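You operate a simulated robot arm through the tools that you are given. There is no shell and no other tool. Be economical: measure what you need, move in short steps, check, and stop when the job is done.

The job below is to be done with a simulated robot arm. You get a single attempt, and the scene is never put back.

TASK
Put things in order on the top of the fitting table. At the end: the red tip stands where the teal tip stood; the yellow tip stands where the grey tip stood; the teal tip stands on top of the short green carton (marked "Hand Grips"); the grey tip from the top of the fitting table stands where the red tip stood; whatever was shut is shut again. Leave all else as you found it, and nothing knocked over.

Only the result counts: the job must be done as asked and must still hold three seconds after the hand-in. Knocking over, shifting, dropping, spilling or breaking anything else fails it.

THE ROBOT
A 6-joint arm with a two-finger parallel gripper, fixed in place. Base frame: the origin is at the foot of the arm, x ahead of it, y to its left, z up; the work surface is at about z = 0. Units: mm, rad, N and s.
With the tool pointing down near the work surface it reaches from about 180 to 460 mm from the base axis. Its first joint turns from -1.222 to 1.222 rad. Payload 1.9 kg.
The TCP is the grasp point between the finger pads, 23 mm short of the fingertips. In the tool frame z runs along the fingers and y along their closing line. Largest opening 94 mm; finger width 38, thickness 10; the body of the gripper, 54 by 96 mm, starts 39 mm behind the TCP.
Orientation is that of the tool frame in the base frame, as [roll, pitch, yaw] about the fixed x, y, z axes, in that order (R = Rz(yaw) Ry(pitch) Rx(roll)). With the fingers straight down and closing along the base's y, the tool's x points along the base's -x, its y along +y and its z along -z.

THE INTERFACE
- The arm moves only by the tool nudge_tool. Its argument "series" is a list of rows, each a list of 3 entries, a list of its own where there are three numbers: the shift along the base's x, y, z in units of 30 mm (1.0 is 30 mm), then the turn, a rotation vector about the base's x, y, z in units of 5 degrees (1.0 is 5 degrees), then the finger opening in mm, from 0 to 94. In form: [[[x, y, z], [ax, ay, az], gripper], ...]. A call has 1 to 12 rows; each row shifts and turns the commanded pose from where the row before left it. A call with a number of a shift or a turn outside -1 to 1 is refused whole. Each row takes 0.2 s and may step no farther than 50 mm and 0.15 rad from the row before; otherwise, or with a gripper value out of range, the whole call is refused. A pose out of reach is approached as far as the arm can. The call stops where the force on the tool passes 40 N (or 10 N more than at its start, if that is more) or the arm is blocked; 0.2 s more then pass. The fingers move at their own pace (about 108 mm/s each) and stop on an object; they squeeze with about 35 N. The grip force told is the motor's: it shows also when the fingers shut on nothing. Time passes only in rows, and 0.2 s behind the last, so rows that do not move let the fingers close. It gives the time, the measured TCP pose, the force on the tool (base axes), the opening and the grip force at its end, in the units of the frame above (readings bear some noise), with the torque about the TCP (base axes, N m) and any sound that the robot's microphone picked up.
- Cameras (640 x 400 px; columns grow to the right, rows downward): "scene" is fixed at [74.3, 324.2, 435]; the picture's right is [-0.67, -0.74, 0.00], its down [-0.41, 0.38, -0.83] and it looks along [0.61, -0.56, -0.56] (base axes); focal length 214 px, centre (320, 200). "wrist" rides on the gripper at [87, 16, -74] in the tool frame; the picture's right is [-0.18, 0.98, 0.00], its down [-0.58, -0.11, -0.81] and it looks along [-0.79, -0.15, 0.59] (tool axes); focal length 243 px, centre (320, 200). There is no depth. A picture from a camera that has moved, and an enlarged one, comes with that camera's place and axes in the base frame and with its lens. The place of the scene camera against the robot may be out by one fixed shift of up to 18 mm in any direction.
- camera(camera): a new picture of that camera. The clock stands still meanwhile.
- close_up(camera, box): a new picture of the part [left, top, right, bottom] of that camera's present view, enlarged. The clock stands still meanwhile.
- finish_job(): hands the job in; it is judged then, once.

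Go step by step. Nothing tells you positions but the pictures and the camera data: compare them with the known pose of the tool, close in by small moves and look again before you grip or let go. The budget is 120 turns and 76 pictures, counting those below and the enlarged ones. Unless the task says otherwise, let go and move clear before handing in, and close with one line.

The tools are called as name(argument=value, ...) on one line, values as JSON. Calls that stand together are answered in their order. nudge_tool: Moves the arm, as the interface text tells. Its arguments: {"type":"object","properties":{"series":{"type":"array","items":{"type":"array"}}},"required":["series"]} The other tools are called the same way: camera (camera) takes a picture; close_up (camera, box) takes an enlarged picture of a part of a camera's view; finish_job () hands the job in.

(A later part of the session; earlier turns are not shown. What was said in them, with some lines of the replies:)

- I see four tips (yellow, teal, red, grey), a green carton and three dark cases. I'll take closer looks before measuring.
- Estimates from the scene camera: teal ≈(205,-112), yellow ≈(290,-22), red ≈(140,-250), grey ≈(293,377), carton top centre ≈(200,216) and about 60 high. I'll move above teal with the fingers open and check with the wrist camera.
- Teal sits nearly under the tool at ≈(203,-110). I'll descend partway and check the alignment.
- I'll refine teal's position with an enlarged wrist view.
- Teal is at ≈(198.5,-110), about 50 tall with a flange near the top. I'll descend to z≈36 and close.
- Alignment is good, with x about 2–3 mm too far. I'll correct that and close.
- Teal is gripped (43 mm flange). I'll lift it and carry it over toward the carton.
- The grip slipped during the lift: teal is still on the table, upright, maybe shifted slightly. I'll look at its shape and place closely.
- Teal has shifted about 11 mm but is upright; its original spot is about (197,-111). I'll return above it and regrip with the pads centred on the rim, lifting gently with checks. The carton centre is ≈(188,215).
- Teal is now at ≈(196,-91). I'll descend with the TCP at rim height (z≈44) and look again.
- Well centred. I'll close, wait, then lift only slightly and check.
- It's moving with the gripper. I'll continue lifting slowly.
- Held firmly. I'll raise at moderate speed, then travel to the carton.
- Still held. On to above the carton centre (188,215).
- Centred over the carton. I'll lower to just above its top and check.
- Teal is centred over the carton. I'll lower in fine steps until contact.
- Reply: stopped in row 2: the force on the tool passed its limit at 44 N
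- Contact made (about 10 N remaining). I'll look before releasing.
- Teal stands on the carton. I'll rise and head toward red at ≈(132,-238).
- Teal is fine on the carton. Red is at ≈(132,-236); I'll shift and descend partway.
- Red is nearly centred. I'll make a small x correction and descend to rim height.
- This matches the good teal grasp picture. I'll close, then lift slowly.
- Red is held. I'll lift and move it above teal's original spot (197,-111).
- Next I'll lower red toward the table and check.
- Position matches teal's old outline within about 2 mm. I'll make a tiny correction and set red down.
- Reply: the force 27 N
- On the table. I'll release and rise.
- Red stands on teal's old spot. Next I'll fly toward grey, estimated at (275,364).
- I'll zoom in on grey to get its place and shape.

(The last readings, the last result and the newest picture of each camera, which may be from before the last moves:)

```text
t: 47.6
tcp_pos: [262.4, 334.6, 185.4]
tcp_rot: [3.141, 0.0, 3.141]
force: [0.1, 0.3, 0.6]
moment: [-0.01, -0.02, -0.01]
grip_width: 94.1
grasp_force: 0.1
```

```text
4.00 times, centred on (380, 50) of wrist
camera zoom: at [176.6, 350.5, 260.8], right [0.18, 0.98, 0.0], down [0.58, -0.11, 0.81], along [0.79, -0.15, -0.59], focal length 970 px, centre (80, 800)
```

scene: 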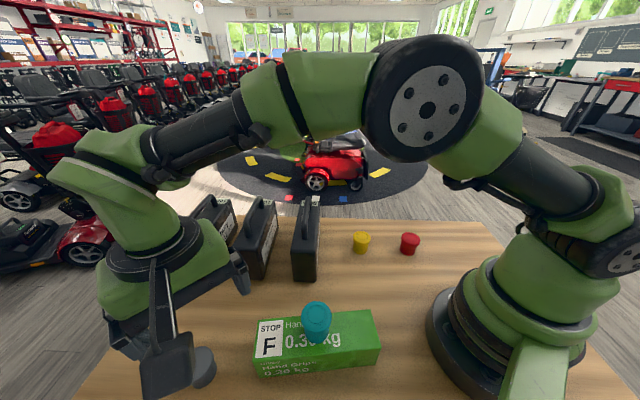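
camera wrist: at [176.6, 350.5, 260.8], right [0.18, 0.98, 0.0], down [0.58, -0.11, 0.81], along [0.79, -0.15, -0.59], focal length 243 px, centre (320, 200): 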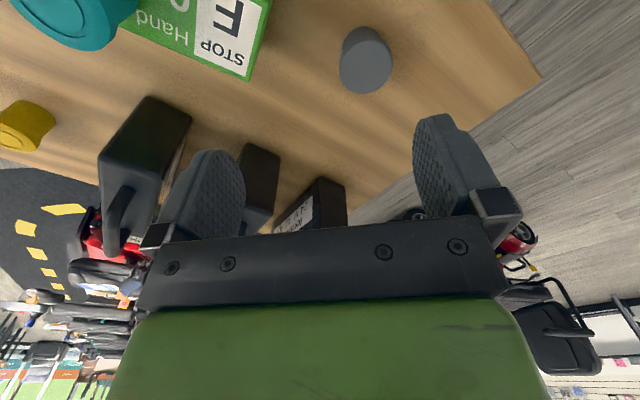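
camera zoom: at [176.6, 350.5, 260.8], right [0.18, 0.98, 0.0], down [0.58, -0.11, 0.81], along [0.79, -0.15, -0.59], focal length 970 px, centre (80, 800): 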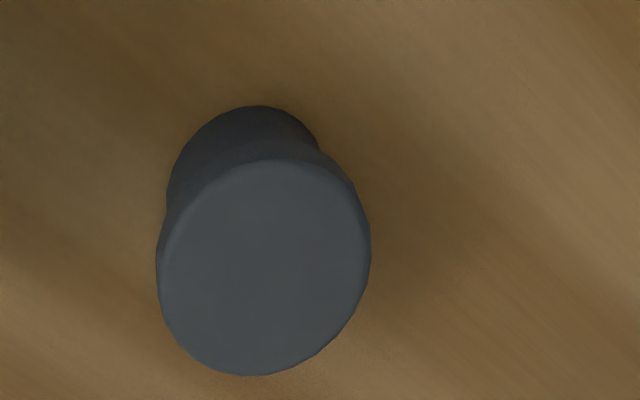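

Grey has the same size, at about (280,368), near the reach limit. I'll approach closer at lower height and check.

nudge_tool(series=[[[0.1, 0.3, -0.6], [0, 0, 0], 94], [[0.1, 0.3, -0.6], [0, 0, 0], 94], [[0.1, 0.3, -0.6], [0, 0, 0], 94], [[0.1, 0.2, -0.6], [0, 0, 0], 94], [[0, 0, 0], [0, 0, 0], 94]])

camera(camera="wrist")

```text
t: 48.8
tcp_pos: [275.5, 365.6, 113.1]
tcp_rot: [3.141, 0.001, -3.141]
force: [0.4, 0.3, -0.1]
moment: [-0.03, -0.02, 0.03]
grip_width: 94.0
grasp_force: 0.0
```

```text
35 pictures are left
camera wrist: at [188.9, 382.3, 188.5], right [0.18, 0.98, 0.0], down [0.58, -0.11, 0.81], along [0.79, -0.15, -0.59], focal length 243 px, centre (320, 200)
```

wrist: 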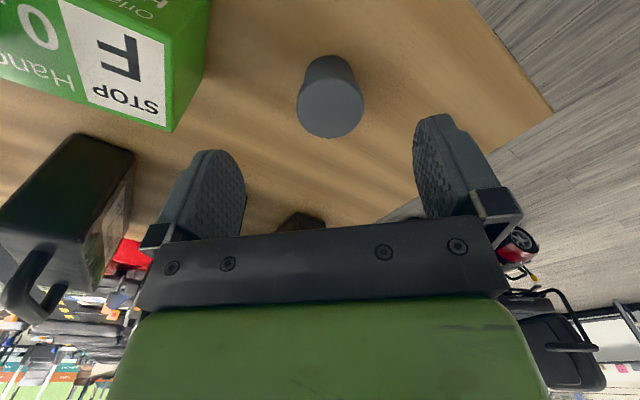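

Vertical reach is still fine here. Grey is at ≈(282.5,371.4); I'll move above it and descend more.

nudge_tool(series=[[[0.12, 0.1, -0.4], [0, 0, 0], 94], [[0.11, 0.09, -0.4], [0, 0, 0], 94], [[0, 0, -0.4], [0, 0, 0], 94], [[0, 0, 0], [0, 0, 0], 94]])

camera(camera="wrist")

```text
t: 49.8
tcp_pos: [276.6, 367.7, 79.9]
tcp_rot: [3.14, 0.001, 3.141]
force: [-0.6, 0.5, -0.3]
moment: [-0.01, -0.01, -0.02]
grip_width: 94.1
grasp_force: 0.0
out of reach, approached as far as the arm can: row 2
```

```text
34 pictures are left
camera wrist: at [191.8, 384.8, 154.4], right [0.18, 0.98, 0.0], down [0.58, -0.11, 0.81], along [0.79, -0.15, -0.59], focal length 243 px, centre (320, 200)
```

wrist: 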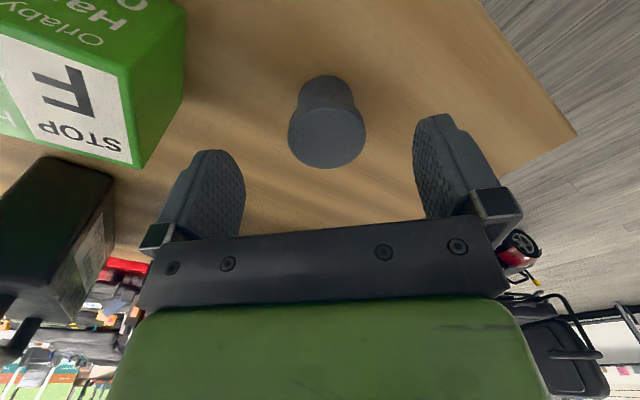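

Vertical reach ends about 5 mm short. A 5° tilt about the closing axis, fingers leaning outward in x, should extend it while the pads stay upright.

nudge_tool(series=[[[0, 0, 0], [0, -0.5, 0], 94], [[0, 0, 0], [0, -0.5, 0], 94], [[0, 0, 0], [0, 0, 0], 94]])

```text
t: 50.6
tcp_pos: [277.8, 369.4, 78.4]
tcp_rot: [3.139, 0.088, -3.142]
force: [0.6, 0.4, -0.7]
moment: [0.03, 0.04, -0.03]
grip_width: 93.9
grasp_force: 0.1
```

Now the last few millimetres out, then down to rim height.

nudge_tool(series=[[[0.12, 0.03, -0.2], [0, 0, 0], 94], [[0, 0, -0.4], [0, 0, 0], 94], [[0, 0, -0.4], [0, 0, 0], 94], [[0, 0, -0.15], [0, 0, 0], 94], [[0, 0, 0], [0, 0, 0], 94]])

camera(camera="wrist")

```text
t: 51.8
tcp_pos: [281.7, 371.3, 43.9]
tcp_rot: [3.14, 0.087, -3.141]
force: [0.5, 0.7, 1.2]
moment: [-0.02, 0.03, -0.02]
grip_width: 94.1
grasp_force: 0.0
```

```text
33 pictures are left
camera wrist: at [188.8, 386.7, 111.8], right [0.18, 0.98, 0.02], down [0.51, -0.11, 0.85], along [0.84, -0.15, -0.52], focal length 243 px, centre (320, 200)
```

wrist: 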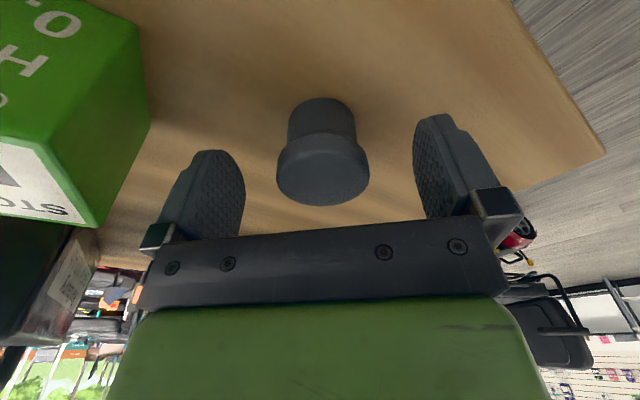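

Centred on grey. I'll close and lift slowly.

nudge_tool(series=[[[0.04, 0, -0.06], [0, 0, 0], 70], [[0, 0, 0], [0, 0, 0], 45], [[0, 0, 0], [0, 0, 0], 20], [[0, 0, 0], [0, 0, 0], 10], [[0, 0, 0], [0, 0, 0], 10], [[0, 0, 0], [0, 0, 0], 10]])

nudge_tool(series=[[[0, 0, 0.05], [0, 0, 0], 10], [[0, 0, 0.05], [0, 0, 0], 10], [[0, 0, 0.08], [0, 0, 0], 10], [[0, 0, 0.1], [0, 0, 0], 10]])

camera(camera="wrist")

```text
t: 53.2
tcp_pos: [282.6, 370.5, 42.5]
tcp_rot: [3.139, 0.087, 3.141]
force: [-0.9, 0.1, 2.0]
moment: [-0.02, 0.04, 0.02]
grip_width: 45.6
grasp_force: 34.9
```

```text
t: 54.2
tcp_pos: [282.2, 370.2, 49.7]
tcp_rot: [3.141, 0.087, 3.14]
force: [0.1, -0.2, 0.7]
moment: [0.03, -0.01, 0.0]
grip_width: 45.6
grasp_force: 34.9
```

```text
32 pictures are left
camera wrist: at [190.8, 386.1, 118.3], right [0.18, 0.98, 0.02], down [0.51, -0.11, 0.85], along [0.84, -0.15, -0.52], focal length 243 px, centre (320, 200)
```

wrist: 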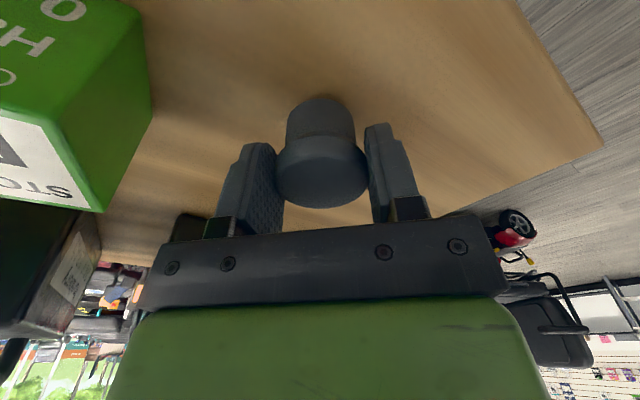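

Grey is held. I'll lift with a slight inward pull.

nudge_tool(series=[[[0, 0, 0.2], [0, 0, 0], 10], [[0, 0, 0.35], [0, 0, 0], 10], [[-0.1, -0.1, 0.4], [0, 0, 0], 10], [[-0.1, -0.15, 0.4], [0, 0, 0], 10], [[-0.1, -0.2, 0.4], [0, 0, 0], 10], [[-0.1, -0.2, 0.4], [0, 0, 0], 10], [[-0.1, -0.2, 0.4], [0, 0, 0], 10], [[-0.1, -0.2, 0.4], [0, 0, 0], 10], [[-0.1, -0.2, 0.4], [0, 0, 0], 10], [[0, -0.3, 0.4], [0, 0, 0], 10], [[0, -0.4, 0.3], [0, 0, 0], 10], [[0, -0.4, 0.2], [0, 0, 0], 10]])

```text
t: 56.8
tcp_pos: [261.8, 299.5, 178.1]
tcp_rot: [-3.141, 0.088, 3.139]
force: [-0.4, -0.1, -0.8]
moment: [0.04, 0.0, 0.0]
grip_width: 45.4
grasp_force: 34.9
```

Held. I'll carry grey across toward red's old spot (128.4,-235.7).

nudge_tool(series=[[[-0.05, -0.5, 0], [0, 0, 0], 10], [[-0.05, -0.7, 0], [0, 0, 0], 10], [[-0.05, -0.8, 0], [0, 0, 0], 10], [[-0.05, -0.8, 0], [0, 0, 0], 10], [[-0.05, -0.8, 0], [0, 0, 0], 10], [[-0.05, -0.8, 0], [0, 0, 0], 10], [[-0.05, -0.8, 0], [0, 0, 0], 10], [[-0.05, -0.8, 0], [0, 0, 0], 10], [[-0.05, -0.8, 0], [0, 0, 0], 10], [[-0.05, -0.8, 0], [0, 0, 0], 10], [[-0.05, -0.8, 0], [0, 0, 0], 10], [[-0.05, -0.6, 0], [0, 0, 0], 10]])

nudge_tool(series=[[[-0.1, -0.6, 0], [0, 0, 0], 10], [[-0.2, -0.8, 0], [0, 0, 0], 10], [[-0.3, -0.8, 0], [0, 0, 0], 10], [[-0.3, -0.8, 0], [0, 0, 0], 10], [[-0.35, -0.8, 0], [0, 0, 0], 10], [[-0.4, -0.8, 0], [0, 0, 0], 10], [[-0.4, -0.8, 0], [0, 0, 0], 10], [[-0.4, -0.8, 0], [0, 0, 0], 10], [[-0.4, -0.8, 0], [0, 0, 0], 10], [[-0.4, -0.8, 0], [0, 0, 0], 10], [[-0.3, -0.6, 0], [0, 0, 0], 10], [[-0.2, -0.3, 0], [0, 0, 0], 10]])

```text
t: 59.4
tcp_pos: [244.3, 29.6, 178.3]
tcp_rot: [3.14, 0.088, 3.141]
force: [0.0, 0.4, 0.4]
moment: [-0.02, 0.02, 0.0]
grip_width: 45.3
grasp_force: 35.5
```

```text
t: 62.0
tcp_pos: [131.6, -232.3, 176.5]
tcp_rot: [3.142, 0.088, -3.141]
force: [-0.5, -0.7, 0.5]
moment: [0.01, -0.02, -0.02]
grip_width: 45.8
grasp_force: 35.2
```

I'll lower grey over red's spot.

nudge_tool(series=[[[-0.13, -0.11, -0.3], [0, 0, 0], 10], [[0, 0, -0.5], [0, 0, 0], 10], [[0, 0, -0.6], [0, 0, 0], 10], [[0, 0, -0.6], [0, 0, 0], 10], [[0, 0, -0.6], [0, 0, 0], 10], [[0, 0, -0.6], [0, 0, 0], 10], [[0, 0, -0.5], [0, 0, 0], 10], [[0, 0, -0.3], [0, 0, 0], 10], [[0, 0, -0.2], [0, 0, 0], 10], [[0, 0, 0], [0, 0, 0], 10]])

close_up(camera="scene", box=[340, 210, 500, 310])

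```text
t: 64.2
tcp_pos: [128.2, -234.2, 51.0]
tcp_rot: [-3.142, 0.088, 3.141]
force: [-1.0, 0.3, -0.9]
moment: [-0.01, 0.01, -0.02]
grip_width: 45.6
grasp_force: 34.8
```

```text
4.00 times, centred on (420, 260) of scene
camera zoom: at [74.3, 324.2, 435.0], right [-0.67, -0.74, 0.0], down [-0.41, 0.38, -0.83], along [0.61, -0.56, -0.56], focal length 858 px, centre (-80, -40)
```

zoom: 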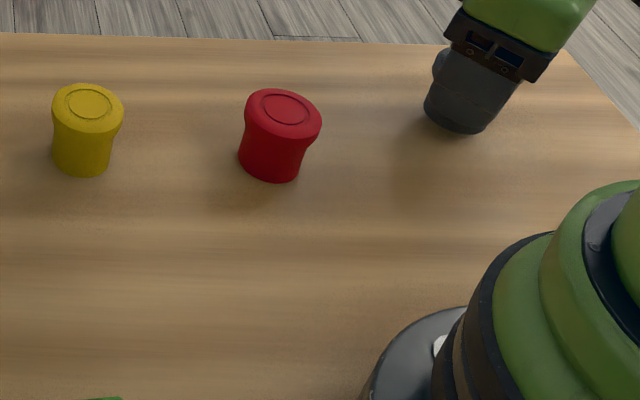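

Lined up with red's old outline. I'll lower to contact.

nudge_tool(series=[[[0, -0.02, -0.1], [0, 0, 0], 10], [[0, 0, -0.08], [0, 0, 0], 10], [[0, 0, -0.04], [0, 0, 0], 10], [[0, 0, -0.02], [0, 0, 0], 10], [[0, 0, 0], [0, 0, 0], 10]])

```text
t: 65.4
tcp_pos: [128.1, -233.8, 45.8]
tcp_rot: [3.139, 0.088, -3.14]
force: [-0.1, -1.2, 0.3]
moment: [0.01, 0.01, -0.01]
grip_width: 45.6
grasp_force: 35.5
```

nudge_tool(series=[[[0, -0.02, -0.03], [0, 0, 0], 10], [[0, 0, -0.03], [0, 0, 0], 10], [[0, 0, -0.02], [0, 0, 0], 10], [[0, 0, -0.02], [0, 0, 0], 10]])

```text
t: 66.4
tcp_pos: [127.2, -237.1, 43.2]
tcp_rot: [3.141, 0.088, 3.141]
force: [-7.6, 5.3, 23.2]
moment: [0.05, 0.17, -0.02]
grip_width: 45.6
grasp_force: 34.9
```

Contact. I'll release and rise.

nudge_tool(series=[[[0, 0, 0.02], [0, 0, 0], 44], [[0, 0, 0], [0, 0, 0], 49], [[0, 0, 0], [0, 0, 0], 60], [[0, 0, 0], [0, 0, 0], 94], [[0, 0, 0], [0, 0, 0], 94], [[0, 0, 0.5], [0, 0, 0], 94], [[0, 0, 0.9], [0, 0, 0], 94], [[0, 0, 0.9], [0, 0, 0], 94], [[0, 0, 0.9], [0, 0, 0], 94], [[0, 0, 0.9], [0, 0, 0], 94]])

camera(camera="scene")

close_up(camera="scene", box=[340, 210, 500, 310])

```text
t: 68.6
tcp_pos: [128.3, -235.8, 164.5]
tcp_rot: [3.138, 0.088, 3.14]
force: [-0.4, 0.3, -0.1]
moment: [0.01, 0.01, 0.02]
grip_width: 93.9
grasp_force: 0.0
```

```text
30 pictures are left
```

scene: 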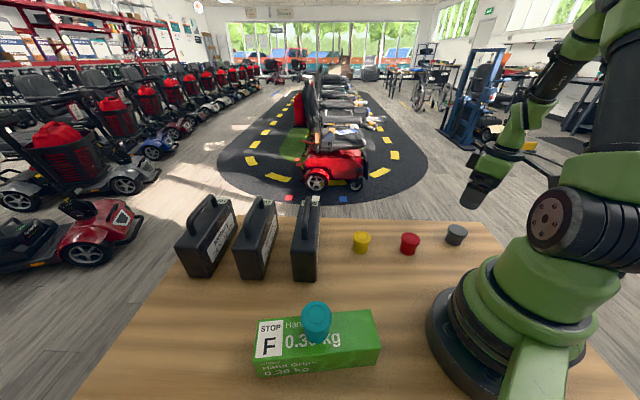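

```text
4.00 times, centred on (420, 260) of scene
camera zoom: at [74.3, 324.2, 435.0], right [-0.67, -0.74, 0.0], down [-0.41, 0.38, -0.83], along [0.61, -0.56, -0.56], focal length 858 px, centre (-80, -40)
```

zoom: 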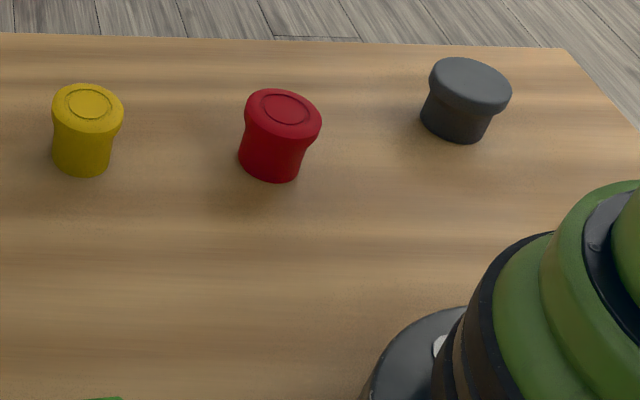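

Grey is on red's spot. I'll go to yellow at about (283,-27), keeping the tilt.

nudge_tool(series=[[[0.61, 0.86, 0.1], [0, 0, 0], 94], [[0.61, 0.86, 0.1], [0, 0, 0], 94], [[0.61, 0.86, 0], [0, 0, 0], 94], [[0.61, 0.86, 0], [0, 0, 0], 94], [[0.61, 0.86, 0], [0, 0, 0], 94], [[0.61, 0.86, 0], [0, 0, 0], 94], [[0.61, 0.86, 0], [0, 0, 0], 94], [[0.61, 0.86, 0], [0, 0, 0], 94], [[0, 0, 0], [0, 0, 0], 94]])

camera(camera="wrist")

```text
t: 70.6
tcp_pos: [276.1, -27.8, 171.6]
tcp_rot: [-3.141, 0.088, 3.139]
force: [-1.3, 0.1, -0.4]
moment: [-0.01, 0.01, -0.01]
grip_width: 93.8
grasp_force: 0.2
```

```text
28 pictures are left
camera wrist: at [183.3, -11.4, 238.4], right [0.18, 0.98, 0.02], down [0.51, -0.11, 0.85], along [0.84, -0.15, -0.52], focal length 243 px, centre (320, 200)
```

wrist: 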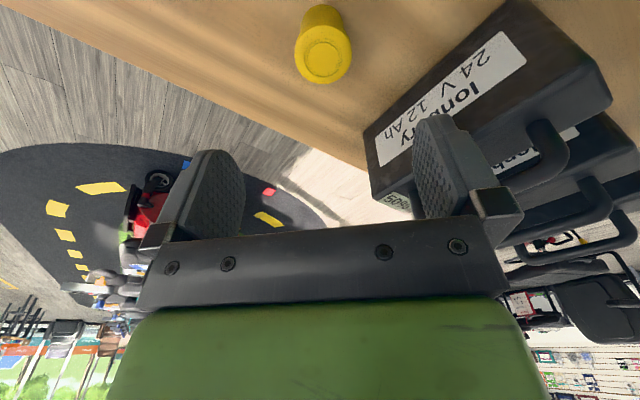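

Yellow is at ≈(286,-25.5); the nearest case is clear by about 60 mm. I'll descend.

nudge_tool(series=[[[0.16, 0.04, -0.7], [0, 0, 0], 94], [[0.16, 0.04, -0.7], [0, 0, 0], 94], [[0, 0, -0.7], [0, 0, 0], 94], [[0, 0, -0.6], [0, 0, 0], 94], [[0, 0, -0.4], [0, 0, 0], 94], [[0, 0, 0], [0, 0, 0], 94]])

camera(camera="wrist")

```text
t: 72.0
tcp_pos: [282.9, -27.2, 79.0]
tcp_rot: [-3.139, 0.088, -3.141]
force: [0.2, 0.3, 0.1]
moment: [-0.02, -0.01, 0.03]
grip_width: 94.0
grasp_force: 0.1
```

```text
27 pictures are left
camera wrist: at [191.2, -11.0, 145.4], right [0.18, 0.98, 0.02], down [0.51, -0.11, 0.85], along [0.84, -0.15, -0.52], focal length 243 px, centre (320, 200)
```

wrist: 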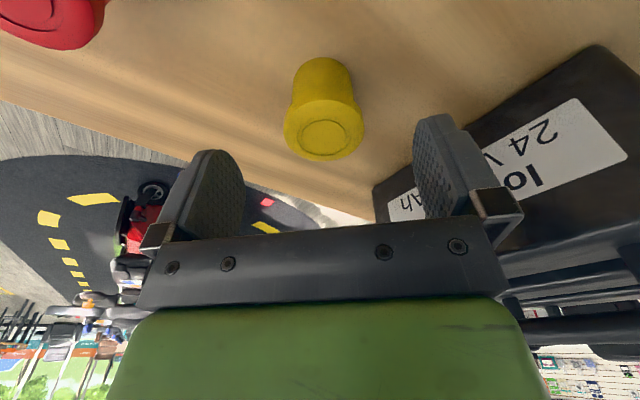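

I'll make a small correction and descend to rim height.

nudge_tool(series=[[[0.06, 0.05, -0.4], [0, 0, 0], 94], [[0, 0, -0.4], [0, 0, 0], 94], [[0, 0, -0.38], [0, 0, 0], 94], [[0, 0, 0], [0, 0, 0], 94]])

camera(camera="wrist")

```text
t: 73.0
tcp_pos: [285.7, -25.7, 43.4]
tcp_rot: [-3.141, 0.087, 3.141]
force: [0.2, -0.2, -0.4]
moment: [0.01, 0.01, -0.03]
grip_width: 94.1
grasp_force: 0.0
```

```text
26 pictures are left
camera wrist: at [193.3, -10.1, 109.9], right [0.18, 0.98, 0.02], down [0.51, -0.11, 0.85], along [0.84, -0.15, -0.52], focal length 243 px, centre (320, 200)
```

wrist: 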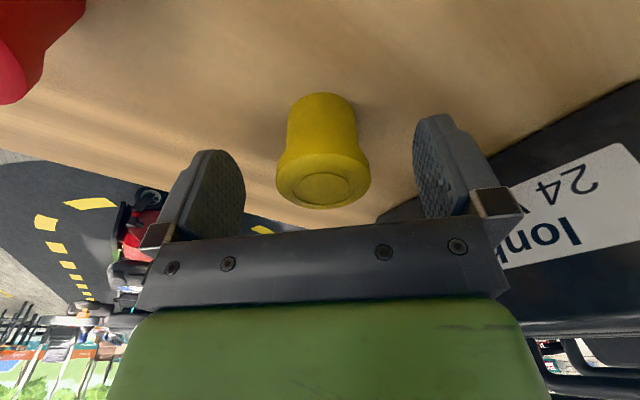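

The view matches the grey grasp. I'll close, then lift slowly.

nudge_tool(series=[[[-0.05, 0, -0.03], [0, 0, 0], 70], [[0, 0, 0], [0, 0, 0], 45], [[0, 0, 0], [0, 0, 0], 20], [[0, 0, 0], [0, 0, 0], 10], [[0, 0, 0], [0, 0, 0], 10], [[0, 0, 0], [0, 0, 0], 10], [[0, 0, 0.05], [0, 0, 0], 10], [[0, 0, 0.05], [0, 0, 0], 10], [[0, 0, 0.08], [0, 0, 0], 10], [[0, 0, 0.1], [0, 0, 0], 10]])

camera(camera="wrist")

```text
t: 75.2
tcp_pos: [284.0, -25.1, 50.0]
tcp_rot: [-3.139, 0.087, -3.141]
force: [0.0, -0.3, -1.3]
moment: [0.05, 0.0, -0.02]
grip_width: 42.8
grasp_force: 34.9
```

```text
25 pictures are left
camera wrist: at [192.4, -9.3, 117.7], right [0.18, 0.98, 0.02], down [0.51, -0.11, 0.85], along [0.84, -0.15, -0.52], focal length 243 px, centre (320, 200)
```

wrist: 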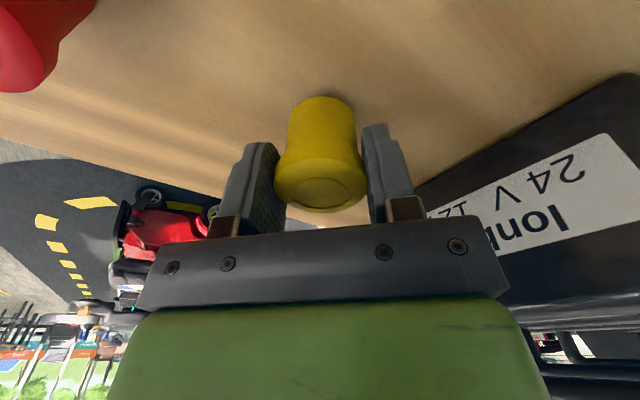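

Yellow is held. I'll lift and bring it inward a little.

nudge_tool(series=[[[0, 0, 0.2], [0, 0, 0], 10], [[0, 0, 0.35], [0, 0, 0], 10], [[0, 0, 0.4], [0, 0, 0], 10], [[-0.1, 0, 0.4], [0, 0, 0], 10], [[-0.2, 0, 0.4], [0, 0, 0], 10], [[-0.2, 0, 0.4], [0, 0, 0], 10], [[-0.2, 0, 0.4], [0, 0, 0], 10], [[-0.2, 0, 0.4], [0, 0, 0], 10], [[-0.2, 0.1, 0.4], [0, 0, 0], 10], [[-0.1, 0.2, 0.4], [0, 0, 0], 10], [[-0.1, 0.3, 0.3], [0, 0, 0], 10], [[0, 0.5, 0.2], [0, 0, 0], 10]])

nudge_tool(series=[[[0, 0.7, 0], [0, 0, 0], 10], [[0, 0.8, 0], [0, 0, 0], 10], [[0, 0.8, 0], [0, 0, 0], 10], [[0, 0.8, 0], [0, 0, 0], 10], [[0, 0.8, 0], [0, 0, 0], 10], [[0, 0.8, 0], [0, 0, 0], 10], [[0.05, 0.8, 0], [0, 0, 0], 10], [[0.05, 0.8, 0], [0, 0, 0], 10], [[0.05, 0.8, 0], [0, 0, 0], 10], [[0.05, 0.8, 0], [0, 0, 0], 10], [[0.05, 0.8, 0], [0, 0, 0], 10], [[0.05, 0.7, 0], [0, 0, 0], 10]])

```text
t: 77.8
tcp_pos: [245.5, 7.3, 177.9]
tcp_rot: [3.14, 0.087, 3.141]
force: [-0.7, 0.5, -0.6]
moment: [-0.03, 0.03, -0.02]
grip_width: 42.8
grasp_force: 34.9
```

```text
t: 80.4
tcp_pos: [254.1, 290.0, 177.9]
tcp_rot: [-3.141, 0.087, 3.14]
force: [-0.5, 1.1, -0.2]
moment: [0.0, -0.01, 0.01]
grip_width: 42.9
grasp_force: 35.5
```

Nearly there. I'll move out to grey's old spot (282.5,370.5) while lowering.

nudge_tool(series=[[[0.2, 0.5, -0.2], [0, 0, 0], 10], [[0.2, 0.5, -0.3], [0, 0, 0], 10], [[0.2, 0.5, -0.3], [0, 0, 0], 10], [[0.2, 0.5, -0.4], [0, 0, 0], 10], [[0.05, 0.3, -0.5], [0, 0, 0], 10], [[0.05, 0.2, -0.6], [0, 0, 0], 10], [[0.05, 0.18, -0.6], [0, 0, 0], 10], [[0, 0, -0.5], [0, 0, 0], 10], [[0, 0, -0.4], [0, 0, 0], 10], [[0, 0, -0.3], [0, 0, 0], 10], [[0, 0, -0.1], [0, 0, 0], 10], [[0, 0, 0], [0, 0, 0], 10]])

close_up(camera="scene", box=[160, 290, 400, 400])

camera(camera="wrist")

```text
t: 83.0
tcp_pos: [283.2, 369.5, 52.0]
tcp_rot: [3.141, 0.087, -3.141]
force: [0.0, -0.1, -1.1]
moment: [0.04, 0.03, 0.01]
grip_width: 43.2
grasp_force: 34.5
```

```text
2.67 times, centred on (280, 345) of scene
camera zoom: at [74.3, 324.2, 435.0], right [-0.67, -0.74, 0.0], down [-0.41, 0.38, -0.83], along [0.61, -0.56, -0.56], focal length 572 px, centre (427, -187)
```

zoom: 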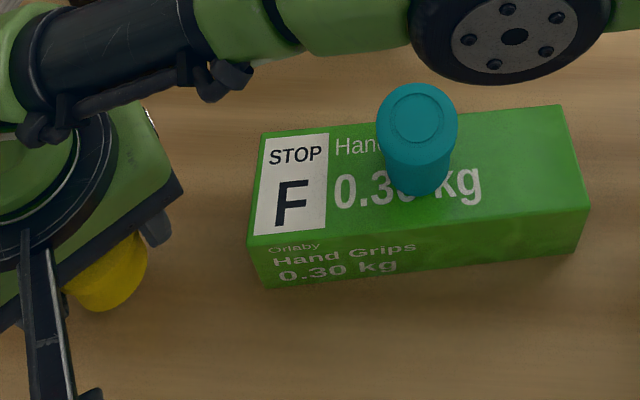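

```text
23 pictures are left
camera wrist: at [189.9, 385.5, 119.5], right [0.18, 0.98, 0.02], down [0.51, -0.11, 0.85], along [0.84, -0.15, -0.52], focal length 243 px, centre (320, 200)
```

wrist: 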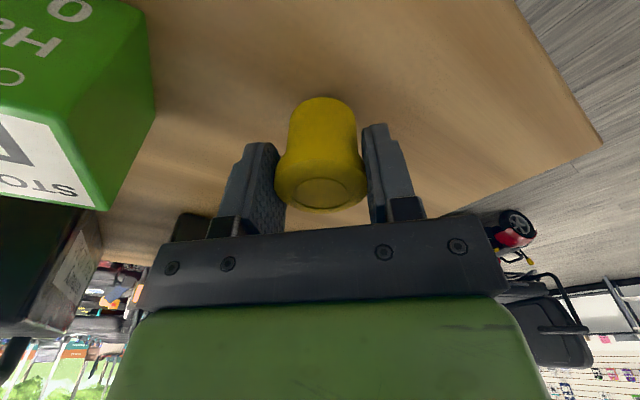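

The view matches the one from when grey was lifted here. I'll lower to contact.

nudge_tool(series=[[[0, 0.02, -0.1], [0, 0, 0], 10], [[0, 0, -0.08], [0, 0, 0], 10], [[0, 0, -0.04], [0, 0, 0], 10], [[0, 0, -0.02], [0, 0, 0], 10], [[0, 0, 0], [0, 0, 0], 10]])

```text
t: 84.2
tcp_pos: [282.2, 370.6, 44.4]
tcp_rot: [3.141, 0.087, -3.141]
force: [0.3, -0.5, 0.0]
moment: [0.01, 0.03, 0.0]
grip_width: 42.9
grasp_force: 35.2
```

nudge_tool(series=[[[0, 0, -0.03], [0, 0, 0], 10], [[0, 0, -0.02], [0, 0, 0], 10], [[0, 0, -0.02], [0, 0, 0], 10]])

```text
t: 85.0
tcp_pos: [281.9, 369.8, 42.5]
tcp_rot: [3.139, 0.089, 3.139]
force: [0.8, 0.2, 0.0]
moment: [-0.01, 0.02, 0.0]
grip_width: 42.7
grasp_force: 35.3
```

nudge_tool(series=[[[0, 0, -0.02], [0, 0, 0], 10], [[0, 0, -0.02], [0, 0, 0], 10]])

```text
t: 85.6
tcp_pos: [282.2, 371.2, 40.7]
tcp_rot: [3.14, 0.086, 3.14]
force: [-4.1, -7.2, 12.0]
moment: [-0.52, 0.06, -0.09]
grip_width: 43.0
grasp_force: 35.1
```

Contact. I'll release, rise clear and look.

nudge_tool(series=[[[0, 0, 0], [0, 0, 0], 42], [[0, 0, 0], [0, 0, 0], 46], [[0, 0, 0], [0, 0, 0], 60], [[0, 0, 0], [0, 0, 0], 94], [[0, 0, 0], [0, 0, 0], 94], [[0, 0, 0.5], [0, 0, 0], 94], [[0, 0, 0.7], [0, 0, 0], 94], [[-0.1, -0.1, 0.8], [0, 0, 0], 94], [[-0.1, -0.2, 0.8], [0, 0, 0], 94], [[-0.1, -0.3, 0.8], [0, 0, 0], 94], [[0, -0.6, 0.8], [0, 0, 0], 94], [[0, -0.8, 0.3], [0, 0, 0], 94]])

nudge_tool(series=[[[0, -0.9, 0.2], [0, 0, 0], 94], [[0, -0.9, 0.2], [0, 0, 0], 94], [[0, -0.9, 0], [0, 0, 0], 94], [[0, -0.9, 0], [0, 0, 0], 94], [[0, -0.9, 0], [0, 0, 0], 94], [[0, -0.9, 0], [0, 0, 0], 94], [[0, -0.9, 0], [0, 0, 0], 94]])

camera(camera="scene")

close_up(camera="scene", box=[160, 290, 400, 400])

```text
t: 88.2
tcp_pos: [274.2, 312.8, 184.5]
tcp_rot: [3.139, 0.087, -3.141]
force: [-0.6, 0.1, 0.1]
moment: [-0.02, -0.02, 0.0]
grip_width: 94.2
grasp_force: 0.2
```

```text
t: 89.8
tcp_pos: [273.0, 121.0, 195.3]
tcp_rot: [-3.141, 0.087, -3.141]
force: [0.2, 0.9, 0.4]
moment: [0.01, 0.0, 0.0]
grip_width: 94.0
grasp_force: 0.0
```

```text
22 pictures are left
```

scene: 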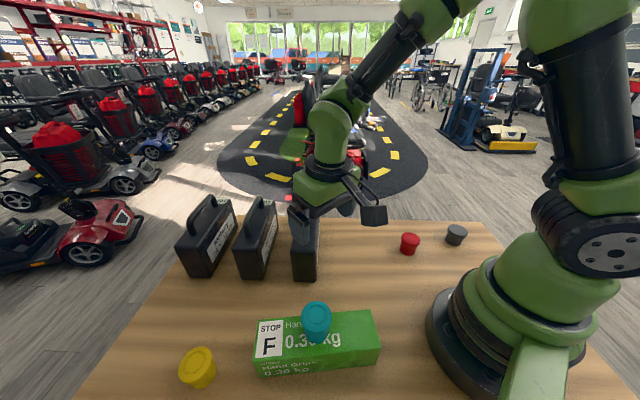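

```text
2.67 times, centred on (280, 345) of scene
camera zoom: at [74.3, 324.2, 435.0], right [-0.67, -0.74, 0.0], down [-0.41, 0.38, -0.83], along [0.61, -0.56, -0.56], focal length 572 px, centre (427, -187)
```

zoom: 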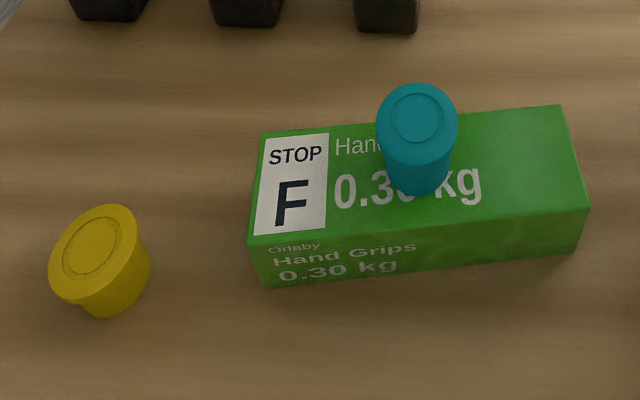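

Yellow matches grey's old outline, teal stands on the carton, red and grey are on their spots, and the cases and carton are unmoved. The arm is clear, so I'm handing in.

finish_job()

```text
The job is handed in.
```

All four tips are where you asked, each within about 2 mm by the camera: red on teal's old spot, yellow on grey's, grey on red's, and teal on top of the Hand Grips carton. My first lift of teal slipped and shifted it about 20 mm on the table, but it stayed upright. Nothing was knocked over, the carton and cases look unmoved, and I opened nothing.
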